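You operate a simulated robot arm through the tools that you are given. There is no shell and no other tool. Be economical: measure what you need, move in short steps, check, and stop when the job is done.

You are at the controls of a simulated robot arm. One attempt, no reset.

## Task
Tint the white can beside the dispenser with 3 shots of orange.
Fine: slide it under the spouts on the tray and leave it there; drip nothing; shut the valve after. Set down upright: can.

Only the result counts: the job must be done as asked and must still hold three seconds after the hand-in. Knocking over, shifting, dropping, spilling or breaking anything else fails it.

## Robot
A 6-joint arm with a fingered hand, fixed in place. Base frame: the origin is at the foot of the arm, x ahead of it, y to its left, z up. Lengths are in mm, angles in degrees, forces in N, time in s.
With the tool pointing down near the work surface it reaches from about 300 to 700 mm from the base axis. Its first joint turns from -166.0 to 166.0 degrees. Payload 4 kg.
Tool frame: the origin (TCP) lies between the finger pads and is the grasp point; the fingertips stand 22 mm ahead of it; z points along the fingers, y is the line along which they close. Largest opening 112 mm; the body of the gripper starts 60 mm behind the TCP. The gripper is a hand of 4 fingers: y runs from the thumb to the fingers, the wrist lies at [0, 0, -218] in the tool frame, and closing takes about 1.5 s.
Orientation is that of the tool frame in the base frame, as [roll, pitch, yaw] about the fixed x, y, z axes, in that order (R = Rz(yaw) Ry(pitch) Rx(roll)). With the fingers straight down and closing along the base's y, the tool's x points along the base's -x, its y along +y and its z along -z.

## Interface
- The arm moves only by the tool send_rows. Its argument "commands" is a list of rows, each a list of 2 entries, a list of its own where there are three numbers: the shift along the tool's x, y, z in mm, then the turn, a rotation vector about the tool's x, y, z in degrees. In form: [[[dx, dy, dz], [wx, wy, wz]], ...]. A call has 1 to 10 rows; each row is the pose to reach, as a shift and turn from the pose commanded when the call began, along the tool's axes at that moment. "gripper" is the opening, from 0 (shut) to 1 (fully open), set as the call begins (left out, the last holds). Rows are played at 5 a second. More than 50 mm and 8.6 degrees between two rows, or a gripper value outside its range, and nothing of the call is played. A pose out of reach is approached as far as the arm can. The call stops where the force on the tool passes 40 N (or 10 N more than at its start, if that is more) or the arm is blocked; 0.2 s more then pass. The fingers move at their own pace (about 45 mm/s each) and stop on an object; they squeeze with about 31 N. The grip force told is the motor's: it shows also when the fingers shut on nothing. Time passes only in rows, and 0.2 s behind the last, so rows that repeat a pose let the fingers close. The reply holds the time, the measured pose of the TCP, the force on the tool along the base axes, the opening and the grip force, in the units named above and with some noise, with the torque about the TCP (base axes, N m) and any sound that the robot's microphone picked up.
- Cameras (640 x 400 px; columns grow to the right, rows downward): "scene" is fixed at [218.9, 649.9, 1519.9]; the picture's right is [-0.84, -0.54, 0.00], its down [-0.33, 0.51, -0.79] and it looks along [0.43, -0.67, -0.61] (base axes); focal length 272 px, centre (320, 200). "wrist" rides on the gripper at [69, 4, -83] in the tool frame; the picture's right is [-0.06, 1.00, 0.00], its down [-0.76, -0.05, -0.64] and it looks along [-0.64, -0.04, 0.77] (tool axes); focal length 243 px, centre (320, 200). There is no depth. A picture from a camera that has moved, and an enlarged one, comes with that camera's place and axes in the base frame and with its lens.
- grab_frame(camera): a new picture of that camera. It takes no simulated time.
- set_fingers(finger1, finger2, finger3, thumb_bend): sets how far each is bent, from 0 (flat) to 1 (curled in); at 0.3 the hand is open as for a grip, at 0.7 the pads meet at the TCP. One left out holds its place. A second passes; each finger stops where it meets its share of the squeeze, and holds until it gets a number again. A gripper value or a shape takes the hand back. It gives what a move gives, with no picture; readings hold the bend of each and the force on the fingers (four entries, about 0 where the hand has none), thumb and palm.
- hand_shape(shape): the hand has 4 fingers and takes this shape, open, in about a second: jaw (thumb against the fingers, like two jaws); tri (thumb and two fingers); tip (a fingertip pinch); poke (one finger out to press); point (the index stretched); flat (the hand flat); cup (the hand cupped); fist (a fist). The gripper value then closes the fingers along that shape, each until it touches; the sizes above hold for jaw. It gives what a move gives, with no picture.
- close_up(camera, box): a new picture of the part [left, top, right, bottom] of that camera's present view, enlarged. It takes no simulated time.
- hand_in(): hands the job in; it is judged then, once.

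Go step by step. Nothing tells you positions but the pictures and the camera data: compare them with the known pose of the tool, close in by small moves and look again before you grip or let go. The budget is 120 turns and 68 pictures, counting those below and the enlarged ones. Unless the task says otherwise, let go and move clear before handing in, and close with one line.

The tools are called as name(argument=value, ...) on one line, values as JSON. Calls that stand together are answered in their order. send_rows: Moves the arm, as the interface text tells. Its arguments: {"type":"object","properties":{"commands":{"type":"array","items":{"type":"array"}},"gripper":{"type":"number"}},"required":["commands"]} The other tools are called the same way: hand_shape (shape) gives the hand a shape; set_fingers (finger1, finger2, finger3, thumb_bend) moves the fingers one by one; grab_frame (camera) takes a picture; close_up (camera, box) takes an enlarged picture of a part of a camera's view; hand_in () hands the job in.

At the start:

```text
time_s: 0.0
tcp_pos: [300.6, 127.6, 1311.3]
orientation: [-179.9, 0.0, 180.0]
force: [0.4, 0.9, -0.1]
moment: [0.01, 0.0, 0.01]
grip_width: 112.0
finger_force: 0.1
shape: jaw
bend: [0.3, 0.3, 0.3, 0.3]
finger forces: [0.1, 0.1, 0.0, 0.1, 0.0, 0.1]
```

scene: 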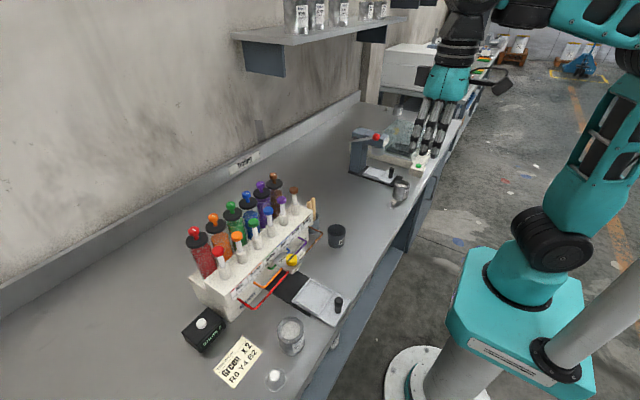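
wrist: 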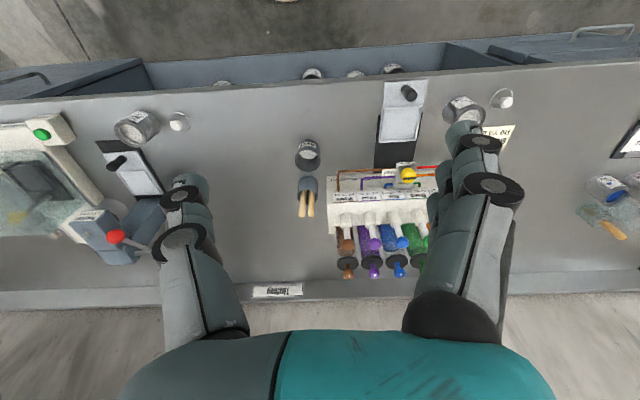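

I see a bench with a dispenser holding coloured bottles and pump plungers, a tray under the spouts, and a can beside it. I'll look closer before I move.

close_up(camera="scene", box=[170, 170, 360, 290])

close_up(camera="scene", box=[170, 270, 360, 400])

close_up(camera="wrist", box=[280, 70, 540, 290])

```text
3.33 times, centred on (265, 230) of scene
camera zoom: at [218.9, 649.9, 1519.9], right [-0.84, -0.54, 0.0], down [-0.33, 0.51, -0.79], along [0.43, -0.67, -0.61], focal length 906 px, centre (503, 100)
```

zoom: 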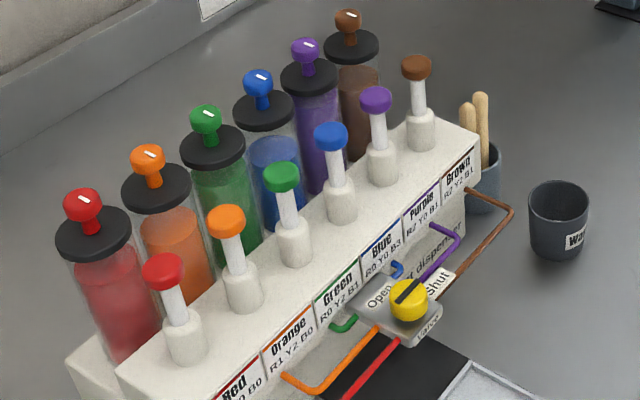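

```text
3.08 times, centred on (265, 335) of scene
camera zoom: at [218.9, 649.9, 1519.9], right [-0.84, -0.54, 0.0], down [-0.33, 0.51, -0.79], along [0.43, -0.67, -0.61], focal length 836 px, centre (489, -215)
```

zoom: 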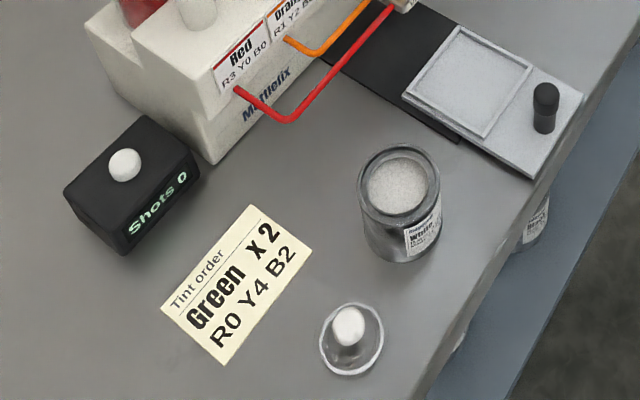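

```text
1.82 times, centred on (410, 180) of wrist
camera zoom: at [232.2, 130.9, 1393.8], right [0.06, 1.0, 0.0], down [0.76, -0.05, 0.64], along [0.64, -0.04, -0.77], focal length 441 px, centre (156, 236)
```

zoom: 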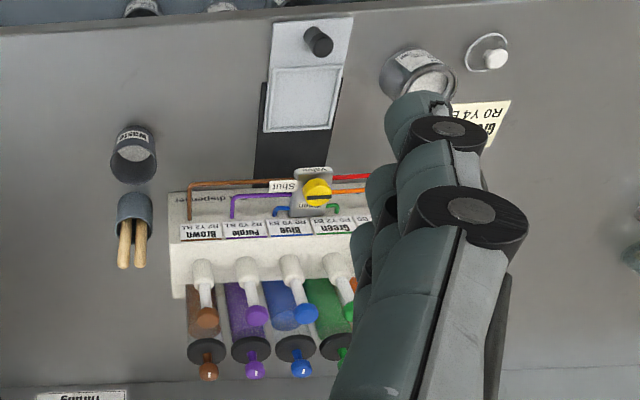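

The blue plunger triangulates to about (618,271,1075), so the orange one should be near (619,378,1075). The can's top is near (435,422,919), the valve near (531,300,971) and the tray knob near (388,295,899). I'll move to a vantage point in front of the dispenser.

send_rows(commands=[[[-4, 38, 29], [0, 0, 0]], [[-8, 76, 58], [0, 0, 0]], [[-12, 114, 87], [0, 0, 0]], [[-16, 152, 116], [0, 0, 0]], [[-20, 190, 144], [0, 0, 0]]], gripper=1)

grab_frame(camera="wrist")

close_up(camera="wrist", box=[200, 50, 440, 200])

close_up(camera="scene", box=[250, 235, 330, 285])

```text
time_s: 1.2
tcp_pos: [319.7, 319.8, 1168.1]
orientation: [179.9, 0.0, 179.9]
force: [-0.1, 0.1, -1.0]
moment: [0.02, 0.01, 0.03]
grip_width: 112.1
finger_force: 0.0
shape: jaw
bend: [0.3, 0.3, 0.3, 0.3]
finger forces: [0.0, 0.0, 0.0, 0.1, 0.0, 0.0]
```

```text
62 pictures are left
camera wrist: at [251.7, 322.9, 1250.4], right [0.06, 1.0, 0.0], down [0.76, -0.05, 0.64], along [0.64, -0.04, -0.77], focal length 243 px, centre (320, 200)
```

wrist: 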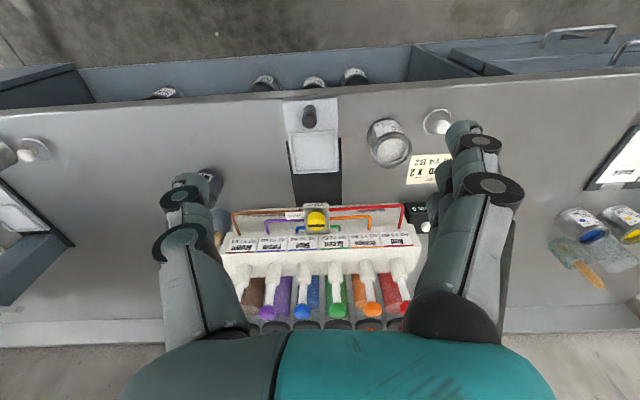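

```text
2.67 times, centred on (320, 125) of wrist
camera zoom: at [251.7, 322.9, 1250.4], right [0.06, 1.0, 0.0], down [0.76, -0.05, 0.64], along [0.64, -0.04, -0.77], focal length 647 px, centre (320, 400)
```

zoom: 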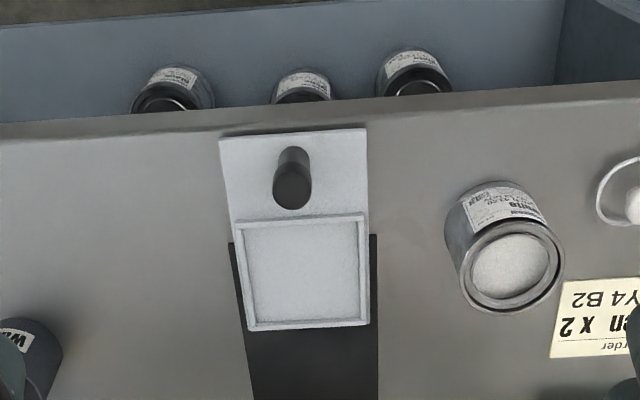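

```text
8.00 times, centred on (290, 260) of scene
camera zoom: at [218.9, 649.9, 1519.9], right [-0.84, -0.54, 0.0], down [-0.33, 0.51, -0.79], along [0.43, -0.67, -0.61], focal length 2174 px, centre (560, -280)
```

zoom: 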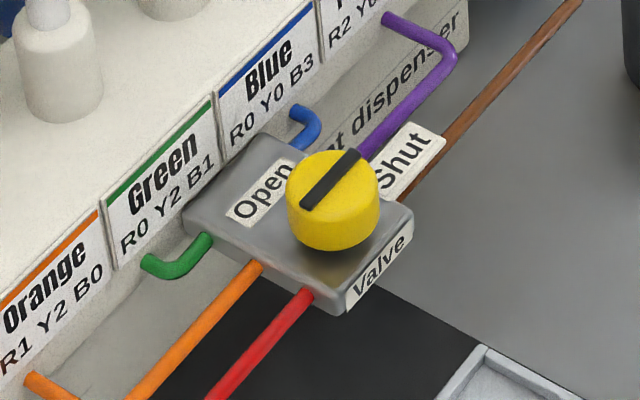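

The valve's marker points to "Shut" and "Open" lies 90° counter-clockwise from it. The bench is at z≈855, the can at (437,421) with its top at 918, and the tray recess is centred at about (462,300). I'll move above the can with a reduced opening so the lid beside it stays clear.

send_rows(commands=[[[-24, 21, 34], [0, 0, 0]], [[-48, 42, 68], [0, 0, 0]], [[-72, 63, 102], [0, 0, 0]], [[-96, 84, 136], [0, 0, 0]], [[-117, 102, 170], [0, 0, 0]], [[-117, 102, 170], [0, 0, 0]]], gripper=0.74)

grab_frame(camera="wrist")

close_up(camera="scene", box=[210, 240, 370, 400])

```text
time_s: 2.6
tcp_pos: [438.9, 421.8, 1000.0]
orientation: [-179.9, 0.1, -180.0]
force: [-0.2, -0.5, -1.0]
moment: [0.01, 0.01, -0.01]
grip_width: 83.4
finger_force: 0.1
shape: jaw
bend: [0.64, 0.64, 0.64, 0.6]
finger forces: [0.0, 0.1, 0.1, 0.1, 0.0, 0.0]
```

```text
59 pictures are left
camera wrist: at [369.6, 425.8, 1081.3], right [0.06, 1.0, 0.0], down [0.76, -0.05, 0.64], along [0.64, -0.04, -0.77], focal length 243 px, centre (320, 200)
```

wrist: 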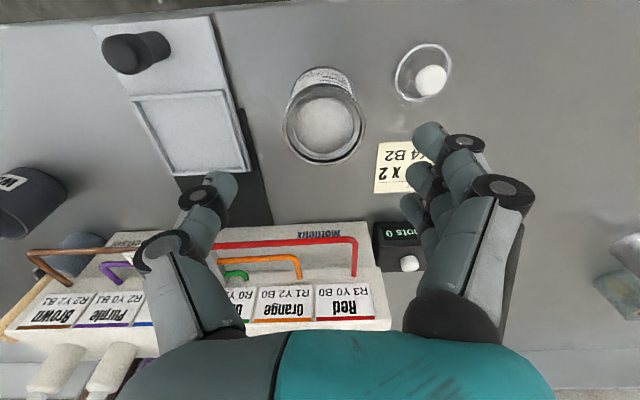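

```text
2.50 times, centred on (290, 320) of scene
camera zoom: at [218.9, 649.9, 1519.9], right [-0.84, -0.54, 0.0], down [-0.33, 0.51, -0.79], along [0.43, -0.67, -0.61], focal length 679 px, centre (395, -100)
```

zoom: 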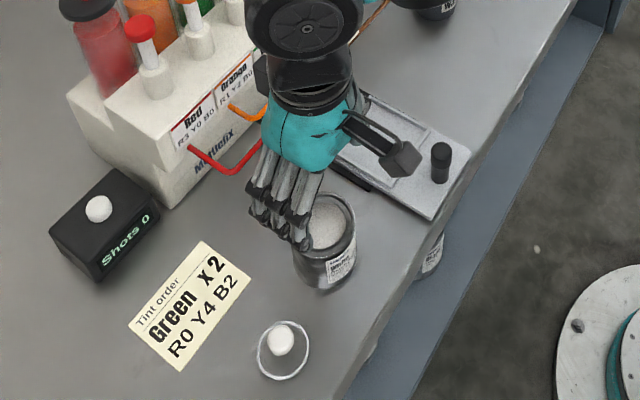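

The can's opening now measures at about (434,425). I'll shift slightly and lower the hand around it.

send_rows(commands=[[[4, 2.5, 0], [0, 0, 0]], [[4, 2.5, 30], [0, 0, 0]], [[4, 2.5, 60], [0, 0, 0]], [[4, 2.5, 85], [0, 0, 0]]])

grab_frame(camera="wrist")

close_up(camera="scene", box=[230, 280, 350, 400])

```text
time_s: 3.6
tcp_pos: [434.4, 423.1, 912.7]
orientation: [-180.0, 0.0, 179.9]
force: [-0.5, -0.3, 0.3]
moment: [-0.02, -0.02, -0.06]
grip_width: 82.9
finger_force: 0.0
shape: jaw
bend: [0.64, 0.64, 0.64, 0.6]
finger forces: [0.0, 0.0, 0.0, 0.0, 0.1, 0.0]
```

```text
57 pictures are left
camera wrist: at [366.1, 426.1, 994.3], right [0.06, 1.0, 0.0], down [0.77, -0.05, 0.64], along [0.64, -0.04, -0.77], focal length 243 px, centre (320, 200)
```

wrist: 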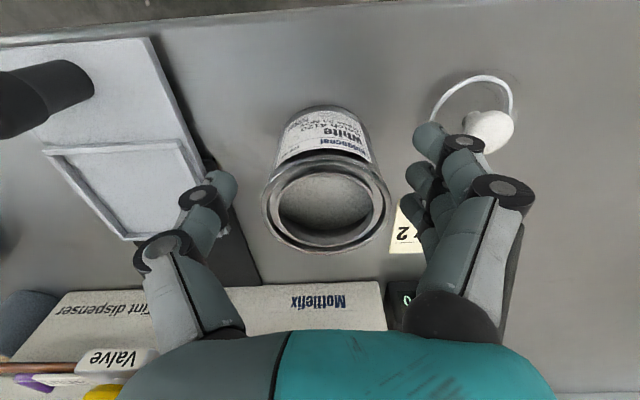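

```text
3.33 times, centred on (290, 340) of scene
camera zoom: at [218.9, 649.9, 1519.9], right [-0.84, -0.54, 0.0], down [-0.33, 0.51, -0.79], along [0.43, -0.67, -0.61], focal length 906 px, centre (420, -267)
```

zoom: 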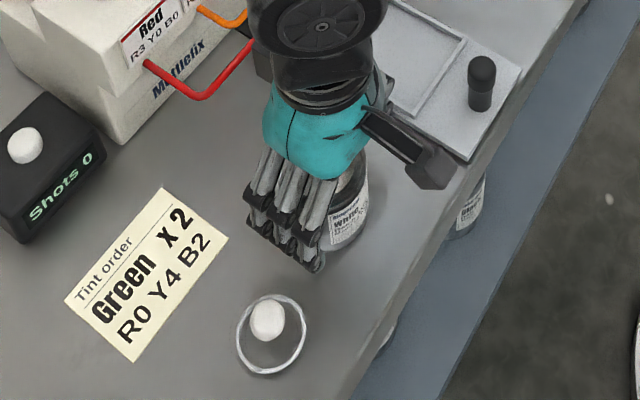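

The can is centred between the fingers and the lid is clear. I'll lower 25 mm more and close.

send_rows(commands=[[[1, 1, 13], [0, 0, 0]], [[1, 1, 25], [0, 0, 0]]])

send_rows(commands=[[[0, 0, 0], [0, 0, 0]], [[0, 0, 0], [0, 0, 0]], [[0, 0, 0], [0, 0, 0]], [[0, 0, 0], [0, 0, 0]], [[0, 0, 0], [0, 0, 0]], [[0, 0, 0], [0, 0, 0]]], gripper=0.3)

grab_frame(camera="wrist")

```text
time_s: 4.2
tcp_pos: [432.5, 423.9, 889.2]
orientation: [-180.0, 0.0, -179.9]
force: [0.9, -0.8, 0.4]
moment: [0.0, 0.0, 0.0]
grip_width: 83.3
finger_force: 0.1
shape: jaw
bend: [0.64, 0.64, 0.64, 0.6]
finger forces: [0.0, 0.0, 0.0, 0.1, 0.0, 0.0]
```

```text
time_s: 5.6
tcp_pos: [433.4, 424.7, 887.5]
orientation: [179.9, 0.1, 179.9]
force: [-0.8, -0.3, 0.5]
moment: [0.02, -0.01, 0.02]
grip_width: 42.1
finger_force: 31.2
shape: jaw
bend: [0.72, 0.73, 0.73, 0.7]
finger forces: [7.6, 9.0, 9.9, 0.0, 26.6, 0.0]
```

```text
55 pictures are left
camera wrist: at [364.0, 427.1, 969.9], right [0.06, 1.0, 0.0], down [0.77, -0.05, 0.64], along [0.64, -0.04, -0.77], focal length 243 px, centre (320, 200)
```

wrist: 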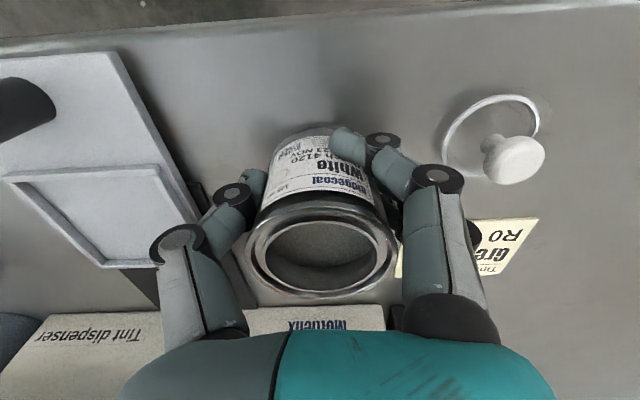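

The grip holds with the can between the fingers. I'll lift it 35 mm and check.

send_rows(commands=[[[0, 0, -10], [0, 0, 0]], [[0, 0, -23], [0, 0, 0]], [[0, 0, -35], [0, 0, 0]]])

grab_frame(camera="wrist")

close_up(camera="scene", box=[230, 250, 350, 370])

```text
time_s: 6.4
tcp_pos: [432.6, 423.2, 924.6]
orientation: [180.0, 0.0, -179.9]
force: [0.0, -0.6, -1.8]
moment: [-0.03, 0.04, 0.03]
grip_width: 41.8
finger_force: 31.1
shape: jaw
bend: [0.72, 0.73, 0.73, 0.7]
finger forces: [7.9, 9.0, 10.0, 0.0, 26.5, 0.0]
```

```text
54 pictures are left
camera wrist: at [363.1, 426.4, 1005.5], right [0.06, 1.0, 0.0], down [0.76, -0.05, 0.64], along [0.64, -0.04, -0.77], focal length 243 px, centre (320, 200)
```

wrist: 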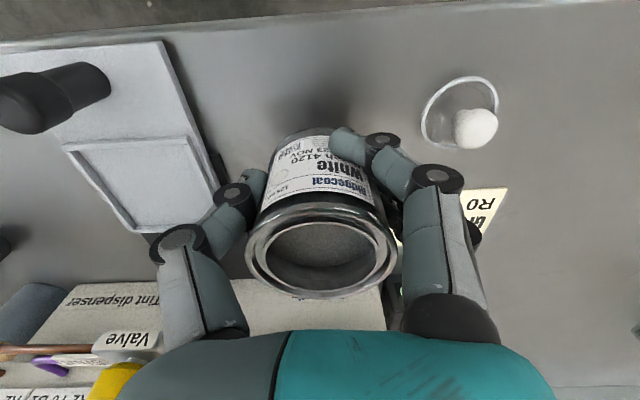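

```text
3.33 times, centred on (290, 310) of scene
camera zoom: at [218.9, 649.9, 1519.9], right [-0.84, -0.54, 0.0], down [-0.33, 0.51, -0.79], along [0.43, -0.67, -0.61], focal length 906 px, centre (420, -167)
```

zoom: 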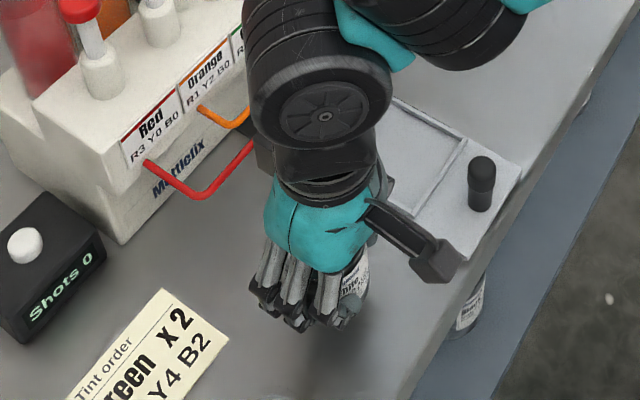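

The can is held level. I'll carry it to above the tray recess, x first and then y.

send_rows(commands=[[[-30, 0, 0], [0, 0, 0]], [[-30, -31, 0], [0, 0, 0]], [[-30, -62, 0], [0, 0, 0]], [[-30, -93, 0], [0, 0, 0]], [[-30, -123, 0], [0, 0, 0]], [[-30, -123, 0], [0, 0, 0]]])

grab_frame(camera="wrist")

close_up(camera="scene", box=[250, 220, 370, 340])

```text
time_s: 7.8
tcp_pos: [465.8, 299.6, 921.6]
orientation: [180.0, 0.0, 180.0]
force: [0.7, 0.6, -1.0]
moment: [0.04, 0.02, -0.02]
grip_width: 41.8
finger_force: 31.1
shape: jaw
bend: [0.72, 0.73, 0.73, 0.7]
finger forces: [7.6, 9.1, 10.3, 0.0, 26.5, 0.1]
```

```text
52 pictures are left
camera wrist: at [396.3, 303.0, 1004.3], right [0.06, 1.0, 0.0], down [0.76, -0.05, 0.64], along [0.64, -0.04, -0.77], focal length 243 px, centre (320, 200)
```

wrist: 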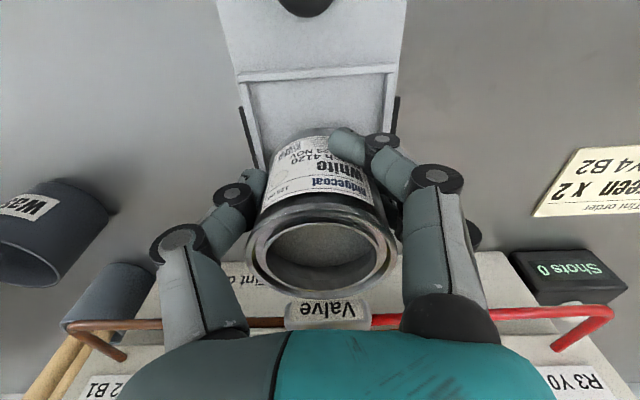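

```text
3.33 times, centred on (310, 280) of scene
camera zoom: at [218.9, 649.9, 1519.9], right [-0.84, -0.54, 0.0], down [-0.33, 0.51, -0.79], along [0.43, -0.67, -0.61], focal length 906 px, centre (353, -67)
```

zoom: 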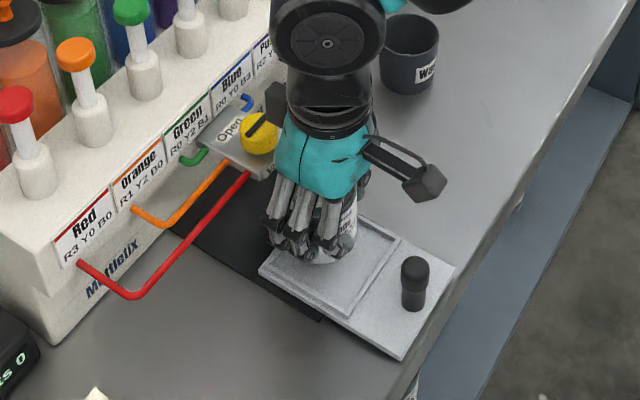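

The can (about 52 mm across) is over the recess with roughly 10 mm clearance each side. I'll lower it until it touches.

send_rows(commands=[[[2, 1, 10], [0, 0, 0]], [[2, 1, 20], [0, 0, 0]]])

close_up(camera="wrist", box=[200, 50, 440, 200])

close_up(camera="scene", box=[290, 260, 350, 320])

```text
time_s: 8.4
tcp_pos: [462.4, 302.0, 903.8]
orientation: [179.9, 0.1, 180.0]
force: [0.0, 0.3, 2.4]
moment: [0.07, -0.15, -0.01]
grip_width: 42.1
finger_force: 30.9
shape: jaw
bend: [0.72, 0.73, 0.73, 0.7]
finger forces: [7.6, 9.2, 11.7, 0.0, 27.3, 0.0]
```

```text
2.67 times, centred on (320, 125) of wrist
camera zoom: at [393.8, 304.1, 985.3], right [0.06, 1.0, 0.0], down [0.76, -0.05, 0.64], along [0.64, -0.04, -0.77], focal length 647 px, centre (320, 400)
```

zoom: 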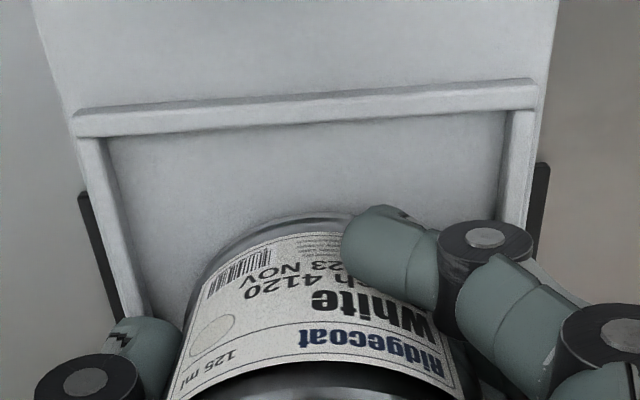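

```text
6.67 times, centred on (320, 290) of scene
camera zoom: at [218.9, 649.9, 1519.9], right [-0.84, -0.54, 0.0], down [-0.33, 0.51, -0.79], along [0.43, -0.67, -0.61], focal length 1811 px, centre (320, -400)
```

zoom: 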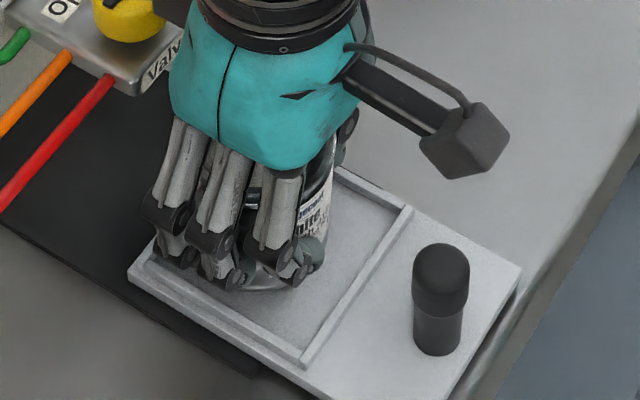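

There's a slight contact and the can is toward the far rim of the recess, with about 15 mm gap on the near side. I'll raise it a little, shift it back 7 mm and lower again.

send_rows(commands=[[[0, 0, -6], [0, 0, 0]], [[7, 0, -6], [0, 0, 0]], [[7, 0, -2], [0, 0, 0]], [[7, 0, 1], [0, 0, 0]]])

close_up(camera="wrist", box=[200, 50, 440, 200])

```text
time_s: 9.4
tcp_pos: [453.6, 302.2, 903.5]
orientation: [180.0, 0.0, 180.0]
force: [0.3, 0.3, -2.1]
moment: [0.01, 0.0, 0.01]
grip_width: 41.6
finger_force: 31.2
shape: jaw
bend: [0.72, 0.73, 0.73, 0.7]
finger forces: [8.1, 9.0, 11.5, 0.0, 27.4, 0.1]
```

```text
2.67 times, centred on (320, 125) of wrist
camera zoom: at [385.4, 305.1, 984.2], right [0.06, 1.0, 0.0], down [0.76, -0.05, 0.64], along [0.64, -0.04, -0.77], focal length 647 px, centre (320, 400)
```

zoom: 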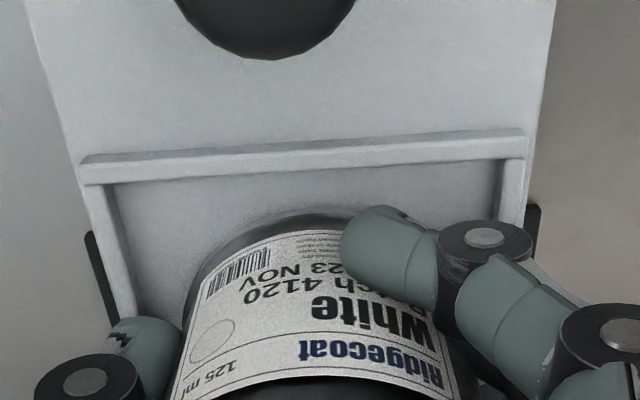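

The force now shows only the can's weight, so the earlier contact was the rim, and the gaps are balanced now. I'll lower slowly.

send_rows(commands=[[[0, 0, 2], [0, 0, 0]], [[0, 0, 4], [0, 0, 0]]])

send_rows(commands=[[[0, 0, 1], [0, 0, 0]], [[0, 0, 2], [0, 0, 0]]])

```text
time_s: 10.0
tcp_pos: [453.3, 302.1, 899.5]
orientation: [179.9, 0.1, -180.0]
force: [-0.5, 0.4, 6.6]
moment: [-0.03, 0.0, -0.02]
grip_width: 42.0
finger_force: 31.4
shape: jaw
bend: [0.72, 0.73, 0.73, 0.7]
finger forces: [8.3, 9.4, 11.3, 0.1, 28.3, 0.0]
```

```text
time_s: 10.6
tcp_pos: [455.4, 301.7, 898.1]
orientation: [180.0, 0.2, 180.0]
force: [-0.1, -1.2, 25.8]
moment: [-0.08, -0.06, -0.04]
grip_width: 42.2
finger_force: 30.5
shape: jaw
bend: [0.73, 0.74, 0.73, 0.7]
finger forces: [9.2, 10.2, 11.8, 0.1, 32.1, 0.0]
```

The can is down flat on the tray, with negligible moment. I'll ease off 2 mm, release and look.

send_rows(commands=[[[0, 0, -2], [0, 0, 0]]])

send_rows(commands=[[[0, 0, 0], [0, 0, 0]], [[0, 0, 0], [0, 0, 0]], [[0, 0, 0], [0, 0, 0]], [[0, 0, 0], [0, 0, 0]], [[0, 0, 0], [0, 0, 0]], [[0, 0, 0], [0, 0, 0]]], gripper=0.74)

grab_frame(camera="wrist")

```text
time_s: 11.0
tcp_pos: [454.0, 301.5, 898.4]
orientation: [179.9, -0.1, -179.9]
force: [0.2, 2.3, 16.8]
moment: [0.02, -0.01, -0.05]
grip_width: 42.2
finger_force: 31.5
shape: jaw
bend: [0.73, 0.74, 0.73, 0.7]
finger forces: [9.7, 10.9, 12.4, 0.0, 29.5, 0.0]
```

```text
time_s: 12.4
tcp_pos: [454.1, 302.4, 899.7]
orientation: [-180.0, 0.0, -179.9]
force: [0.9, -0.7, -0.5]
moment: [0.0, 0.01, 0.01]
grip_width: 82.7
finger_force: 0.0
shape: jaw
bend: [0.64, 0.64, 0.64, 0.61]
finger forces: [0.0, 0.0, 0.0, 0.0, 0.1, 0.0]
```

```text
47 pictures are left
camera wrist: at [385.6, 304.4, 980.4], right [0.06, 1.0, 0.0], down [0.76, -0.05, 0.64], along [0.64, -0.04, -0.77], focal length 243 px, centre (320, 200)
```

wrist: 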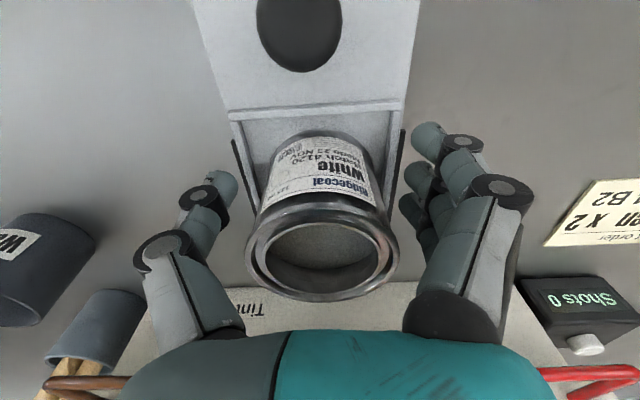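

The can stands in the recess. I'll raise the hand and pull back to view the tray knob.

send_rows(commands=[[[0, 0, -40], [0, 0, 0]], [[0, 0, -80], [0, 0, 0]], [[30, 0, -100], [0, 0, 0]], [[64, 2, -100], [0, 0, 0]], [[64, 2, -100], [0, 0, 0]]])

grab_frame(camera="wrist")

close_up(camera="scene", box=[270, 240, 370, 340])

```text
time_s: 13.6
tcp_pos: [391.6, 303.3, 998.2]
orientation: [-180.0, -0.1, 180.0]
force: [-0.9, -0.2, 1.1]
moment: [0.01, -0.01, 0.01]
grip_width: 82.5
finger_force: 0.0
shape: jaw
bend: [0.64, 0.64, 0.64, 0.6]
finger forces: [0.1, 0.0, 0.0, 0.0, 0.0, 0.1]
```

```text
46 pictures are left
camera wrist: at [321.8, 306.6, 1080.3], right [0.06, 1.0, 0.0], down [0.76, -0.05, 0.64], along [0.64, -0.04, -0.77], focal length 243 px, centre (320, 200)
```

wrist: 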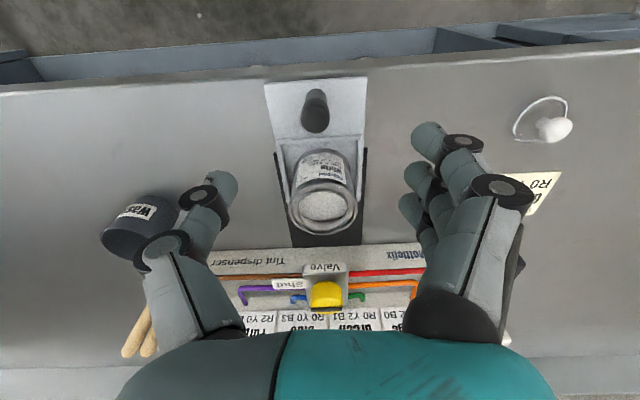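

```text
4.00 times, centred on (320, 290) of scene
camera zoom: at [218.9, 649.9, 1519.9], right [-0.84, -0.54, 0.0], down [-0.33, 0.51, -0.79], along [0.43, -0.67, -0.61], focal length 1087 px, centre (320, -160)
```

zoom: 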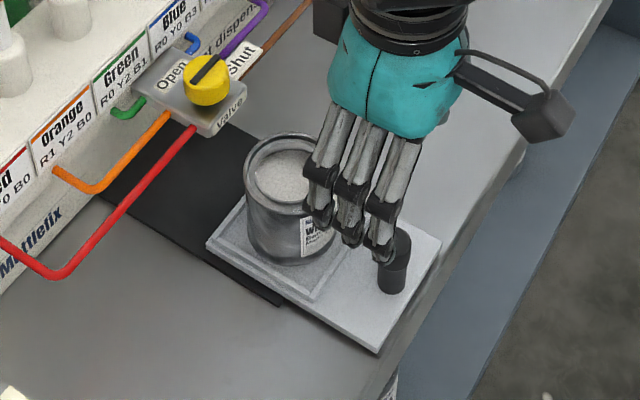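

The knob is at about (391,299). I'll come down around it in two stages, keeping about 4 mm toward the robot so the fingers clear the can.

send_rows(commands=[[[4, -4, 25], [0, 0, 0]], [[4, -4, 50], [0, 0, 0]], [[4, -4, 70], [0, 0, 0]]])

grab_frame(camera="wrist")

close_up(camera="scene", box=[270, 240, 370, 340])

```text
time_s: 14.4
tcp_pos: [387.3, 301.3, 927.7]
orientation: [-180.0, 0.1, -179.9]
force: [-0.9, -0.6, -1.0]
moment: [0.0, 0.02, -0.01]
grip_width: 82.6
finger_force: 0.0
shape: jaw
bend: [0.64, 0.64, 0.64, 0.6]
finger forces: [0.0, 0.0, 0.0, 0.1, 0.0, 0.0]
```

```text
44 pictures are left
camera wrist: at [318.3, 303.6, 1009.5], right [0.06, 1.0, 0.0], down [0.76, -0.05, 0.64], along [0.64, -0.04, -0.77], focal length 243 px, centre (320, 200)
```

wrist: 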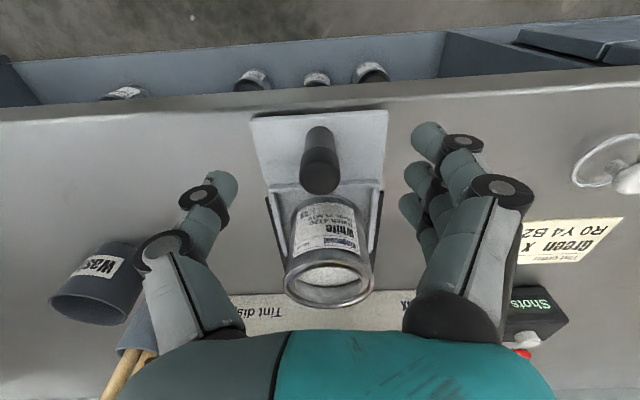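

```text
4.00 times, centred on (320, 290) of scene
camera zoom: at [218.9, 649.9, 1519.9], right [-0.84, -0.54, 0.0], down [-0.33, 0.51, -0.79], along [0.43, -0.67, -0.61], focal length 1087 px, centre (320, -160)
```

zoom: 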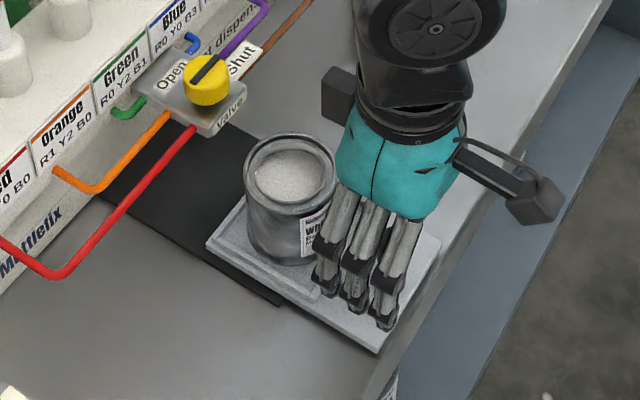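

The knob lies between the fingers. I'll lower to z≈895 and close gently around it.

send_rows(commands=[[[0, 0, 16], [0, 0, 0]], [[0, 0, 32], [0, 0, 0]]])

send_rows(commands=[[[0, 0, 0], [0, 0, 0]], [[0, 0, 0], [0, 0, 0]], [[0, 0, 0], [0, 0, 0]], [[0, 0, 0], [0, 0, 0]], [[0, 0, 0], [0, 0, 0]], [[0, 0, 0], [0, 0, 0]], [[0, 0, 0], [0, 0, 0]], [[0, 0, 0], [0, 0, 0]]], gripper=0.05)

grab_frame(camera="wrist")

close_up(camera="scene", box=[270, 240, 370, 340])

```text
time_s: 15.0
tcp_pos: [387.2, 300.6, 895.9]
orientation: [180.0, -0.1, -179.9]
force: [0.3, 0.2, -0.2]
moment: [-0.03, -0.03, 0.0]
grip_width: 82.4
finger_force: 0.0
shape: jaw
bend: [0.64, 0.64, 0.64, 0.6]
finger forces: [0.0, 0.0, 0.0, 0.0, 0.1, 0.1]
```

```text
time_s: 16.8
tcp_pos: [386.7, 298.8, 895.4]
orientation: [-179.9, -0.2, 179.9]
force: [-0.1, -15.8, -2.2]
moment: [-0.2, 0.03, -0.02]
grip_width: 4.0
finger_force: 31.5
shape: jaw
bend: [0.68, 0.72, 0.67, 0.7]
finger forces: [0.0, 10.4, 3.0, 0.0, 28.6, 0.1]
```

```text
42 pictures are left
camera wrist: at [318.8, 302.4, 976.7], right [0.06, 1.0, 0.0], down [0.77, -0.05, 0.64], along [0.64, -0.04, -0.77], focal length 243 px, centre (320, 200)
```

wrist: 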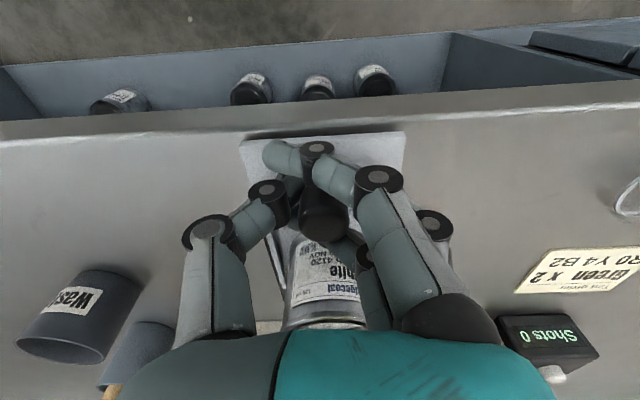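

```text
4.00 times, centred on (320, 290) of scene
camera zoom: at [218.9, 649.9, 1519.9], right [-0.84, -0.54, 0.0], down [-0.33, 0.51, -0.79], along [0.43, -0.67, -0.61], focal length 1087 px, centre (320, -160)
```

zoom: 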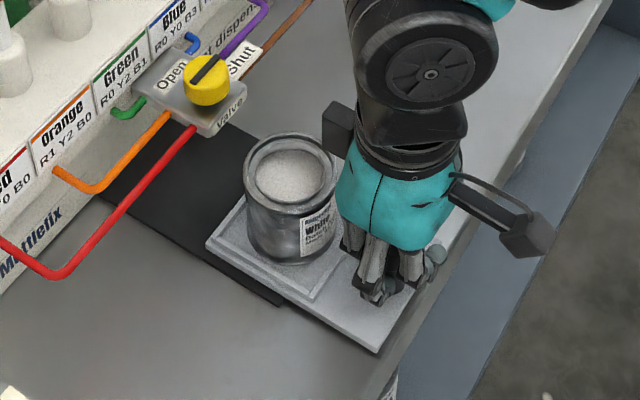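

The thumb and middle finger hold the knob. I'll slide the tray inward (+x) slowly, easing the side force.

send_rows(commands=[[[0, -1.5, 0], [0, 0, 0]], [[-2, -1.5, 0], [0, 0, 0]], [[-5, -1.5, 0], [0, 0, 0]], [[-9, -1.5, 0], [0, 0, 0]], [[-13, -1.5, 0], [0, 0, 0]], [[-17, -1.5, 0], [0, 0, 0]], [[-20, -1.5, 0], [0, 0, 0]]])

close_up(camera="scene", box=[270, 240, 370, 340])

```text
time_s: 18.4
tcp_pos: [406.4, 297.8, 895.5]
orientation: [-180.0, 0.0, -179.9]
force: [-0.2, -6.2, -12.9]
moment: [-0.06, 0.12, -0.01]
grip_width: 3.2
finger_force: 31.3
shape: jaw
bend: [0.68, 0.71, 0.67, 0.7]
finger forces: [0.0, 12.9, 4.2, 0.1, 22.1, 0.0]
```

```text
4.00 times, centred on (320, 290) of scene
camera zoom: at [218.9, 649.9, 1519.9], right [-0.84, -0.54, 0.0], down [-0.33, 0.51, -0.79], along [0.43, -0.67, -0.61], focal length 1087 px, centre (320, -160)
```

zoom: 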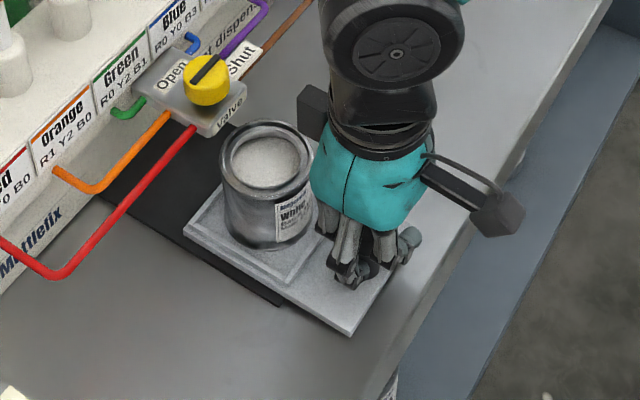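

The tray slides smoothly with the can upright. I'll continue 35 mm.

send_rows(commands=[[[-2, 0, 0], [0, 0, 0]], [[-6, 0, 0], [0, 0, 0]], [[-10, 0, 0], [0, 0, 0]], [[-14, 0, 0], [0, 0, 0]], [[-18, 0, 0], [0, 0, 0]], [[-22, 0, 0], [0, 0, 0]], [[-26, 0, 0], [0, 0, 0]], [[-30, 0, 0], [0, 0, 0]], [[-33, 0, 0], [0, 0, 0]], [[-35, 0, 0], [0, 0, 0]]])

close_up(camera="scene", box=[270, 230, 350, 310])

grab_frame(camera="wrist")

```text
time_s: 20.6
tcp_pos: [442.1, 297.4, 896.6]
orientation: [180.0, 0.0, -179.8]
force: [0.1, -10.1, -15.3]
moment: [-0.08, 0.11, 0.0]
grip_width: 3.2
finger_force: 31.0
shape: jaw
bend: [0.68, 0.72, 0.67, 0.7]
finger forces: [0.1, 10.9, 4.0, 0.1, 23.3, 0.0]
```

```text
5.00 times, centred on (310, 270) of scene
camera zoom: at [218.9, 649.9, 1519.9], right [-0.84, -0.54, 0.0], down [-0.33, 0.51, -0.79], along [0.43, -0.67, -0.61], focal length 1359 px, centre (370, -150)
```

zoom: 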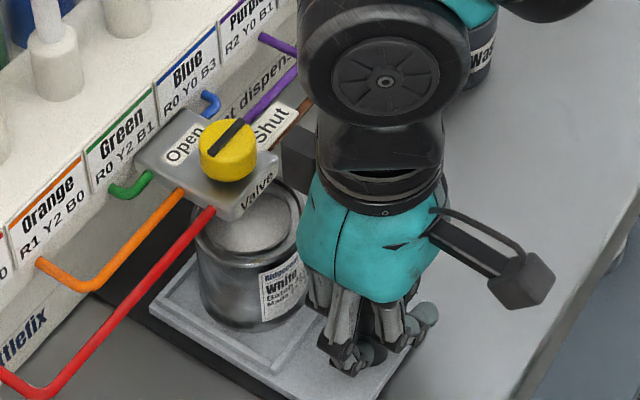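

```text
38 pictures are left
camera wrist: at [372.9, 300.8, 978.0], right [0.06, 1.0, 0.0], down [0.77, -0.05, 0.64], along [0.64, -0.04, -0.77], focal length 243 px, centre (320, 200)
```

wrist: 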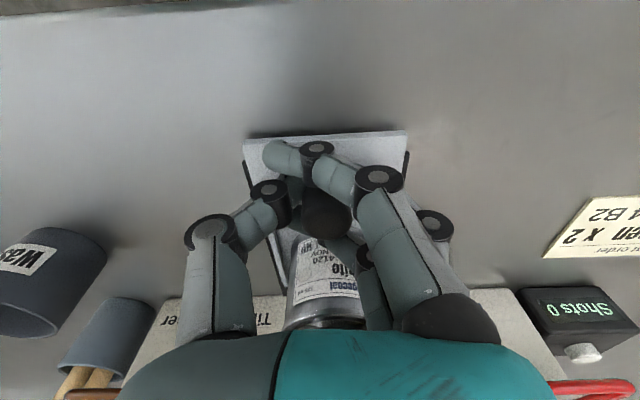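

The can is going under the valve block. I'll continue in small steps, watching clearance between hand and valve.

send_rows(commands=[[[-3, 0, 0], [0, 0, 0]], [[-6, 0, 0], [0, 0, 0]], [[-9, 0, 0], [0, 0, 0]], [[-12, 0, 0], [0, 0, 0]]])

close_up(camera="scene", box=[270, 230, 350, 310])

```text
time_s: 21.6
tcp_pos: [453.7, 298.0, 896.2]
orientation: [180.0, 0.0, 180.0]
force: [-0.1, -10.2, -12.7]
moment: [-0.12, 0.13, -0.02]
grip_width: 2.9
finger_force: 31.2
shape: jaw
bend: [0.68, 0.72, 0.67, 0.7]
finger forces: [0.1, 11.1, 4.3, 0.1, 23.8, 0.0]
```

```text
5.00 times, centred on (310, 270) of scene
camera zoom: at [218.9, 649.9, 1519.9], right [-0.84, -0.54, 0.0], down [-0.33, 0.51, -0.79], along [0.43, -0.67, -0.61], focal length 1359 px, centre (370, -150)
```

zoom: 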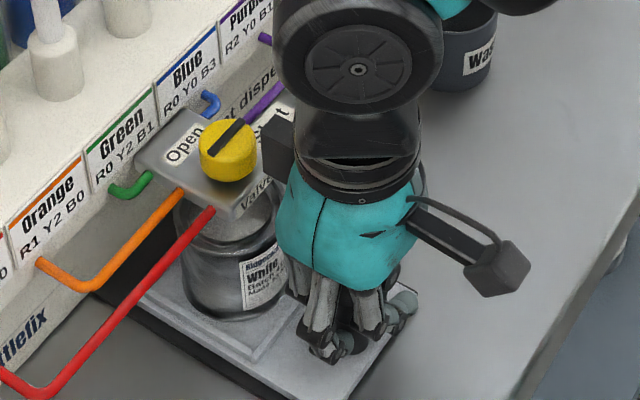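

No stop yet and the forces are unchanged. I'll go 10 mm further to look for the end of travel.

send_rows(commands=[[[-2, 0, 0], [0, 0, 0]], [[-4, 0, 0], [0, 0, 0]], [[-6, 0, 0], [0, 0, 0]], [[-8, 0, 0], [0, 0, 0]], [[-10, 0, 0], [0, 0, 0]]])

close_up(camera="scene", box=[270, 230, 350, 310])

grab_frame(camera="wrist")

```text
time_s: 22.8
tcp_pos: [462.5, 298.5, 895.6]
orientation: [180.0, 0.0, -180.0]
force: [1.0, -11.9, -6.0]
moment: [-0.1, 0.09, 0.03]
grip_width: 2.7
finger_force: 30.7
shape: jaw
bend: [0.68, 0.72, 0.67, 0.7]
finger forces: [0.0, 11.2, 4.5, 0.0, 25.5, 0.0]
```

```text
5.00 times, centred on (310, 270) of scene
camera zoom: at [218.9, 649.9, 1519.9], right [-0.84, -0.54, 0.0], down [-0.33, 0.51, -0.79], along [0.43, -0.67, -0.61], focal length 1359 px, centre (370, -150)
```

zoom: 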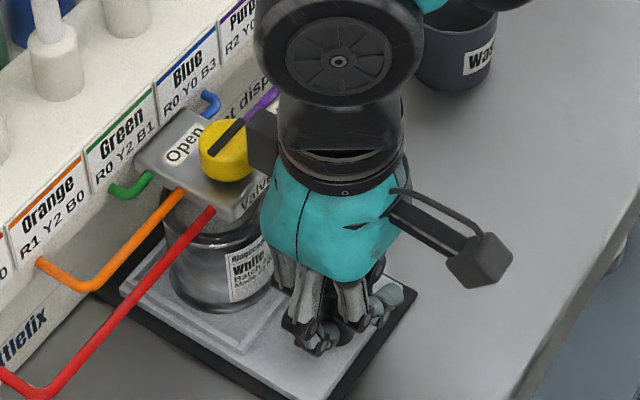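

```text
35 pictures are left
camera wrist: at [394.6, 300.9, 977.4], right [0.06, 1.0, 0.0], down [0.76, -0.05, 0.64], along [0.64, -0.04, -0.77], focal length 243 px, centre (320, 200)
```

wrist: 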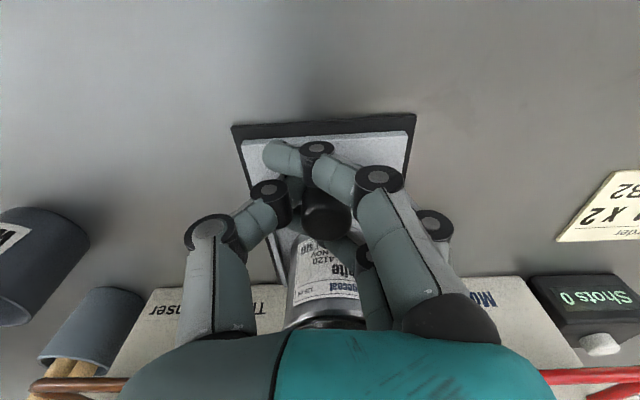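

The can now sits at about x=535 under the block, but the hand is close to the valve. I'll open, back straight out toward the robot, raise, and inspect.

send_rows(commands=[[[0, 0, 0], [0, 0, 0]], [[0, 0, 0], [0, 0, 0]], [[0, 0, 0], [0, 0, 0]], [[0, 0, 0], [0, 0, 0]], [[0, 0, 0], [0, 0, 0]], [[0, 0, 0], [0, 0, 0]]], gripper=0.74)

send_rows(commands=[[[20, 0, 0], [0, 0, 0]], [[50, 0, -10], [0, 0, 0]], [[85, 0, -20], [0, 0, 0]], [[120, 0, -40], [0, 0, 0]], [[120, 0, -40], [0, 0, 0]]])

grab_frame(camera="wrist")

close_up(camera="scene", box=[260, 230, 340, 310])

```text
time_s: 24.2
tcp_pos: [462.4, 299.0, 895.3]
orientation: [180.0, 0.0, -180.0]
force: [-0.2, -0.4, 0.3]
moment: [0.0, 0.0, 0.01]
grip_width: 82.1
finger_force: 0.1
shape: jaw
bend: [0.64, 0.64, 0.64, 0.61]
finger forces: [0.1, 0.0, 0.1, 0.0, 0.0, 0.0]
```

```text
time_s: 25.4
tcp_pos: [344.1, 297.9, 936.3]
orientation: [-180.0, 0.0, -179.9]
force: [0.4, 0.4, 0.1]
moment: [0.02, 0.01, 0.04]
grip_width: 82.6
finger_force: 0.0
shape: jaw
bend: [0.64, 0.64, 0.64, 0.6]
finger forces: [0.0, 0.0, 0.0, 0.0, 0.1, 0.0]
```

```text
34 pictures are left
camera wrist: at [275.8, 301.1, 1018.5], right [0.06, 1.0, 0.0], down [0.77, -0.05, 0.64], along [0.64, -0.04, -0.77], focal length 243 px, centre (320, 200)
```

wrist: 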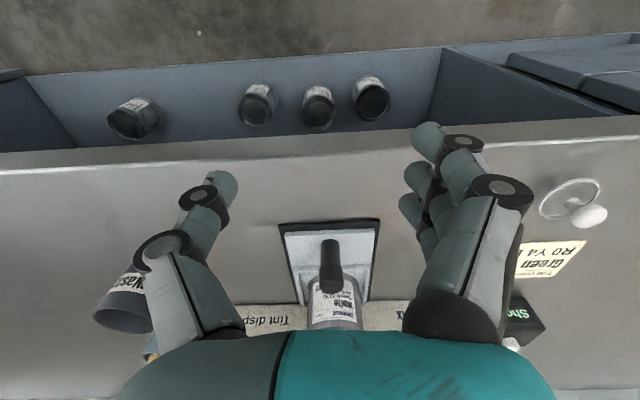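

```text
5.00 times, centred on (300, 270) of scene
camera zoom: at [218.9, 649.9, 1519.9], right [-0.84, -0.54, 0.0], down [-0.33, 0.51, -0.79], along [0.43, -0.67, -0.61], focal length 1359 px, centre (420, -150)
```

zoom: 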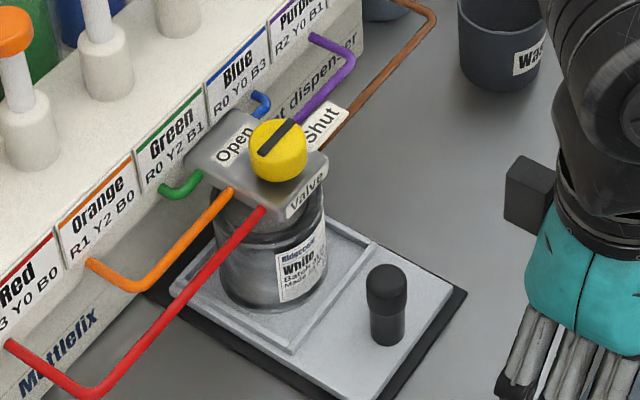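

The tray is nearly fully in; I want to feel the end stop. I'll close the hand and nudge the knob from behind, away from the valve.

send_rows(commands=[[[0, 0, 0], [0, 0, 0]], [[0, 0, 0], [0, 0, 0]], [[-10, 1, 20], [0, 0, 0]], [[-30, 1, 42], [0, 0, 0]], [[-50, 1, 42], [0, 0, 0]], [[-65, 1, 42], [0, 0, 0]], [[-65, 1, 42], [0, 0, 0]]], gripper=0)

grab_frame(camera="wrist")

close_up(camera="scene", box=[260, 230, 340, 310])

```text
time_s: 27.0
tcp_pos: [408.5, 298.5, 894.1]
orientation: [-180.0, 0.0, -179.9]
force: [0.2, 0.3, -0.4]
moment: [-0.02, 0.01, 0.01]
grip_width: 0.0
finger_force: 30.7
shape: jaw
bend: [0.68, 0.56, 0.68, 0.66]
finger forces: [0.0, 0.0, 0.0, 0.1, 0.0, 0.0]
```

```text
32 pictures are left
camera wrist: at [340.3, 301.8, 975.9], right [0.06, 1.0, 0.0], down [0.76, -0.05, 0.64], along [0.64, -0.04, -0.77], focal length 243 px, centre (320, 200)
```

wrist: 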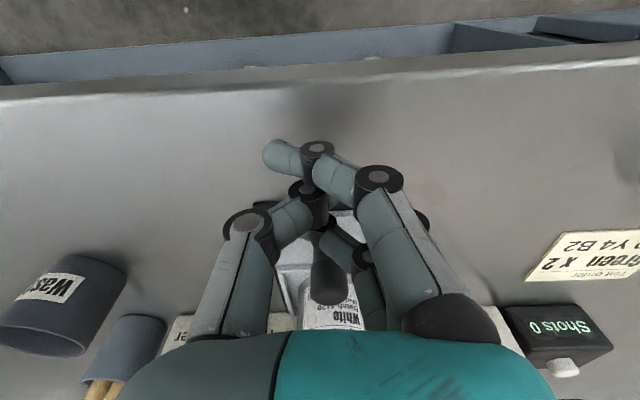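

```text
5.00 times, centred on (300, 270) of scene
camera zoom: at [218.9, 649.9, 1519.9], right [-0.84, -0.54, 0.0], down [-0.33, 0.51, -0.79], along [0.43, -0.67, -0.61], focal length 1359 px, centre (420, -150)
```

zoom: 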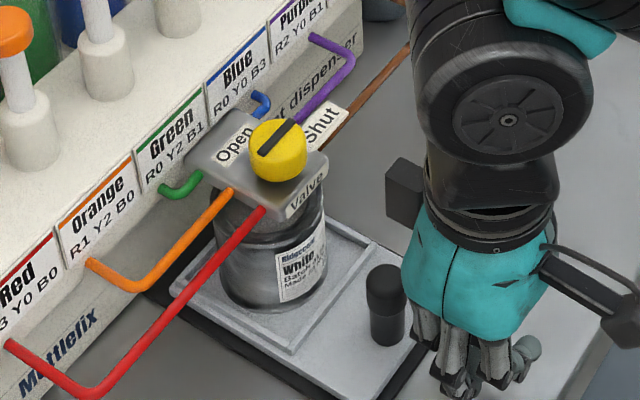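

The closed hand is behind the knob. I'll press forward slowly and watch the force.

send_rows(commands=[[[-5, 0, 0], [0, 0, 0]], [[-10, 0, 0], [0, 0, 0]], [[-14, 0, 0], [0, 0, 0]], [[-17, 0, 0], [0, 0, 0]], [[-20, 0, 0], [0, 0, 0]]])

close_up(camera="scene", box=[260, 230, 340, 310])

```text
time_s: 28.2
tcp_pos: [427.8, 299.3, 893.7]
orientation: [-179.9, 0.0, -180.0]
force: [1.0, -0.6, -0.3]
moment: [-0.03, -0.01, -0.02]
grip_width: 0.0
finger_force: 30.8
shape: jaw
bend: [0.68, 0.56, 0.68, 0.66]
finger forces: [0.0, 0.0, 0.0, 0.1, 0.0, 0.0]
```

```text
5.00 times, centred on (300, 270) of scene
camera zoom: at [218.9, 649.9, 1519.9], right [-0.84, -0.54, 0.0], down [-0.33, 0.51, -0.79], along [0.43, -0.67, -0.61], focal length 1359 px, centre (420, -150)
```

zoom: 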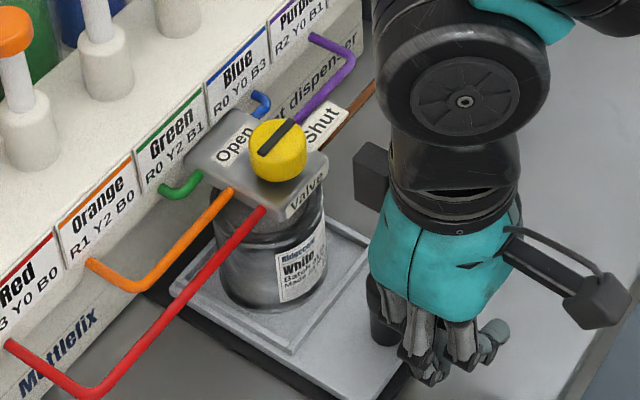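

send_rows(commands=[[[-2, 0, 0], [0, 0, 0]], [[-4, 0, 0], [0, 0, 0]], [[-6, 0, 0], [0, 0, 0]], [[-8, 0, 0], [0, 0, 0]]])

close_up(camera="scene", box=[260, 230, 340, 310])

```text
time_s: 29.2
tcp_pos: [435.9, 298.3, 894.7]
orientation: [-180.0, 0.0, -179.9]
force: [0.0, -0.3, -0.9]
moment: [0.01, 0.02, -0.01]
grip_width: 0.2
finger_force: 31.1
shape: jaw
bend: [0.68, 0.56, 0.68, 0.66]
finger forces: [0.1, 0.1, 0.0, 0.1, 0.1, 0.1]
```

```text
5.00 times, centred on (300, 270) of scene
camera zoom: at [218.9, 649.9, 1519.9], right [-0.84, -0.54, 0.0], down [-0.33, 0.51, -0.79], along [0.43, -0.67, -0.61], focal length 1359 px, centre (420, -150)
```

zoom: 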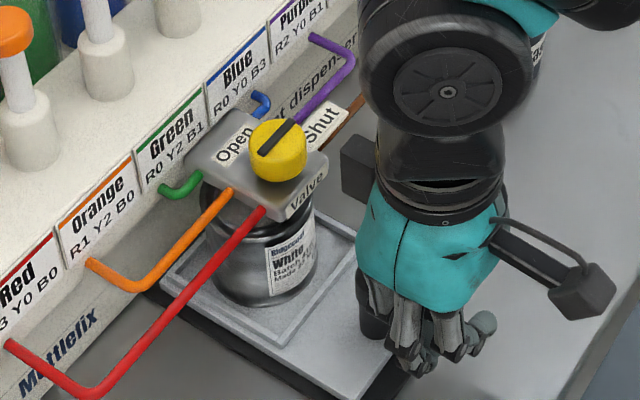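

The tray moved about 8 mm with next to no force. I'll continue in 2 mm steps.

send_rows(commands=[[[-2, 0, 0], [0, 0, 0]], [[-4, 0, 0], [0, 0, 0]], [[-6, 0, 0], [0, 0, 0]]])

close_up(camera="scene", box=[260, 230, 340, 310])

```text
time_s: 30.0
tcp_pos: [442.7, 299.1, 895.5]
orientation: [-179.9, 0.0, -179.9]
force: [-0.4, -0.1, 1.1]
moment: [-0.03, 0.01, -0.02]
grip_width: 0.0
finger_force: 31.0
shape: jaw
bend: [0.68, 0.56, 0.68, 0.66]
finger forces: [0.0, 0.0, 0.1, 0.1, 0.0, 0.0]
```

```text
5.00 times, centred on (300, 270) of scene
camera zoom: at [218.9, 649.9, 1519.9], right [-0.84, -0.54, 0.0], down [-0.33, 0.51, -0.79], along [0.43, -0.67, -0.61], focal length 1359 px, centre (420, -150)
```

zoom: 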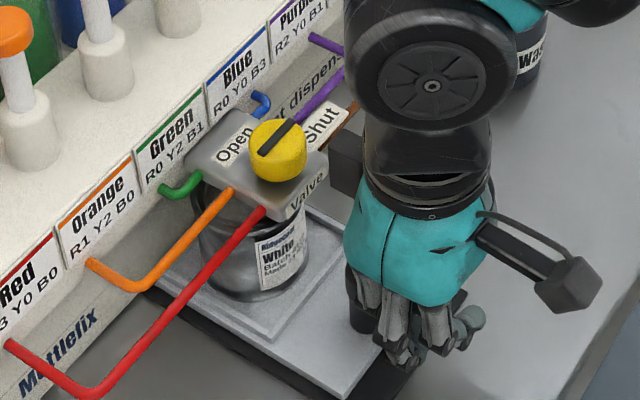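

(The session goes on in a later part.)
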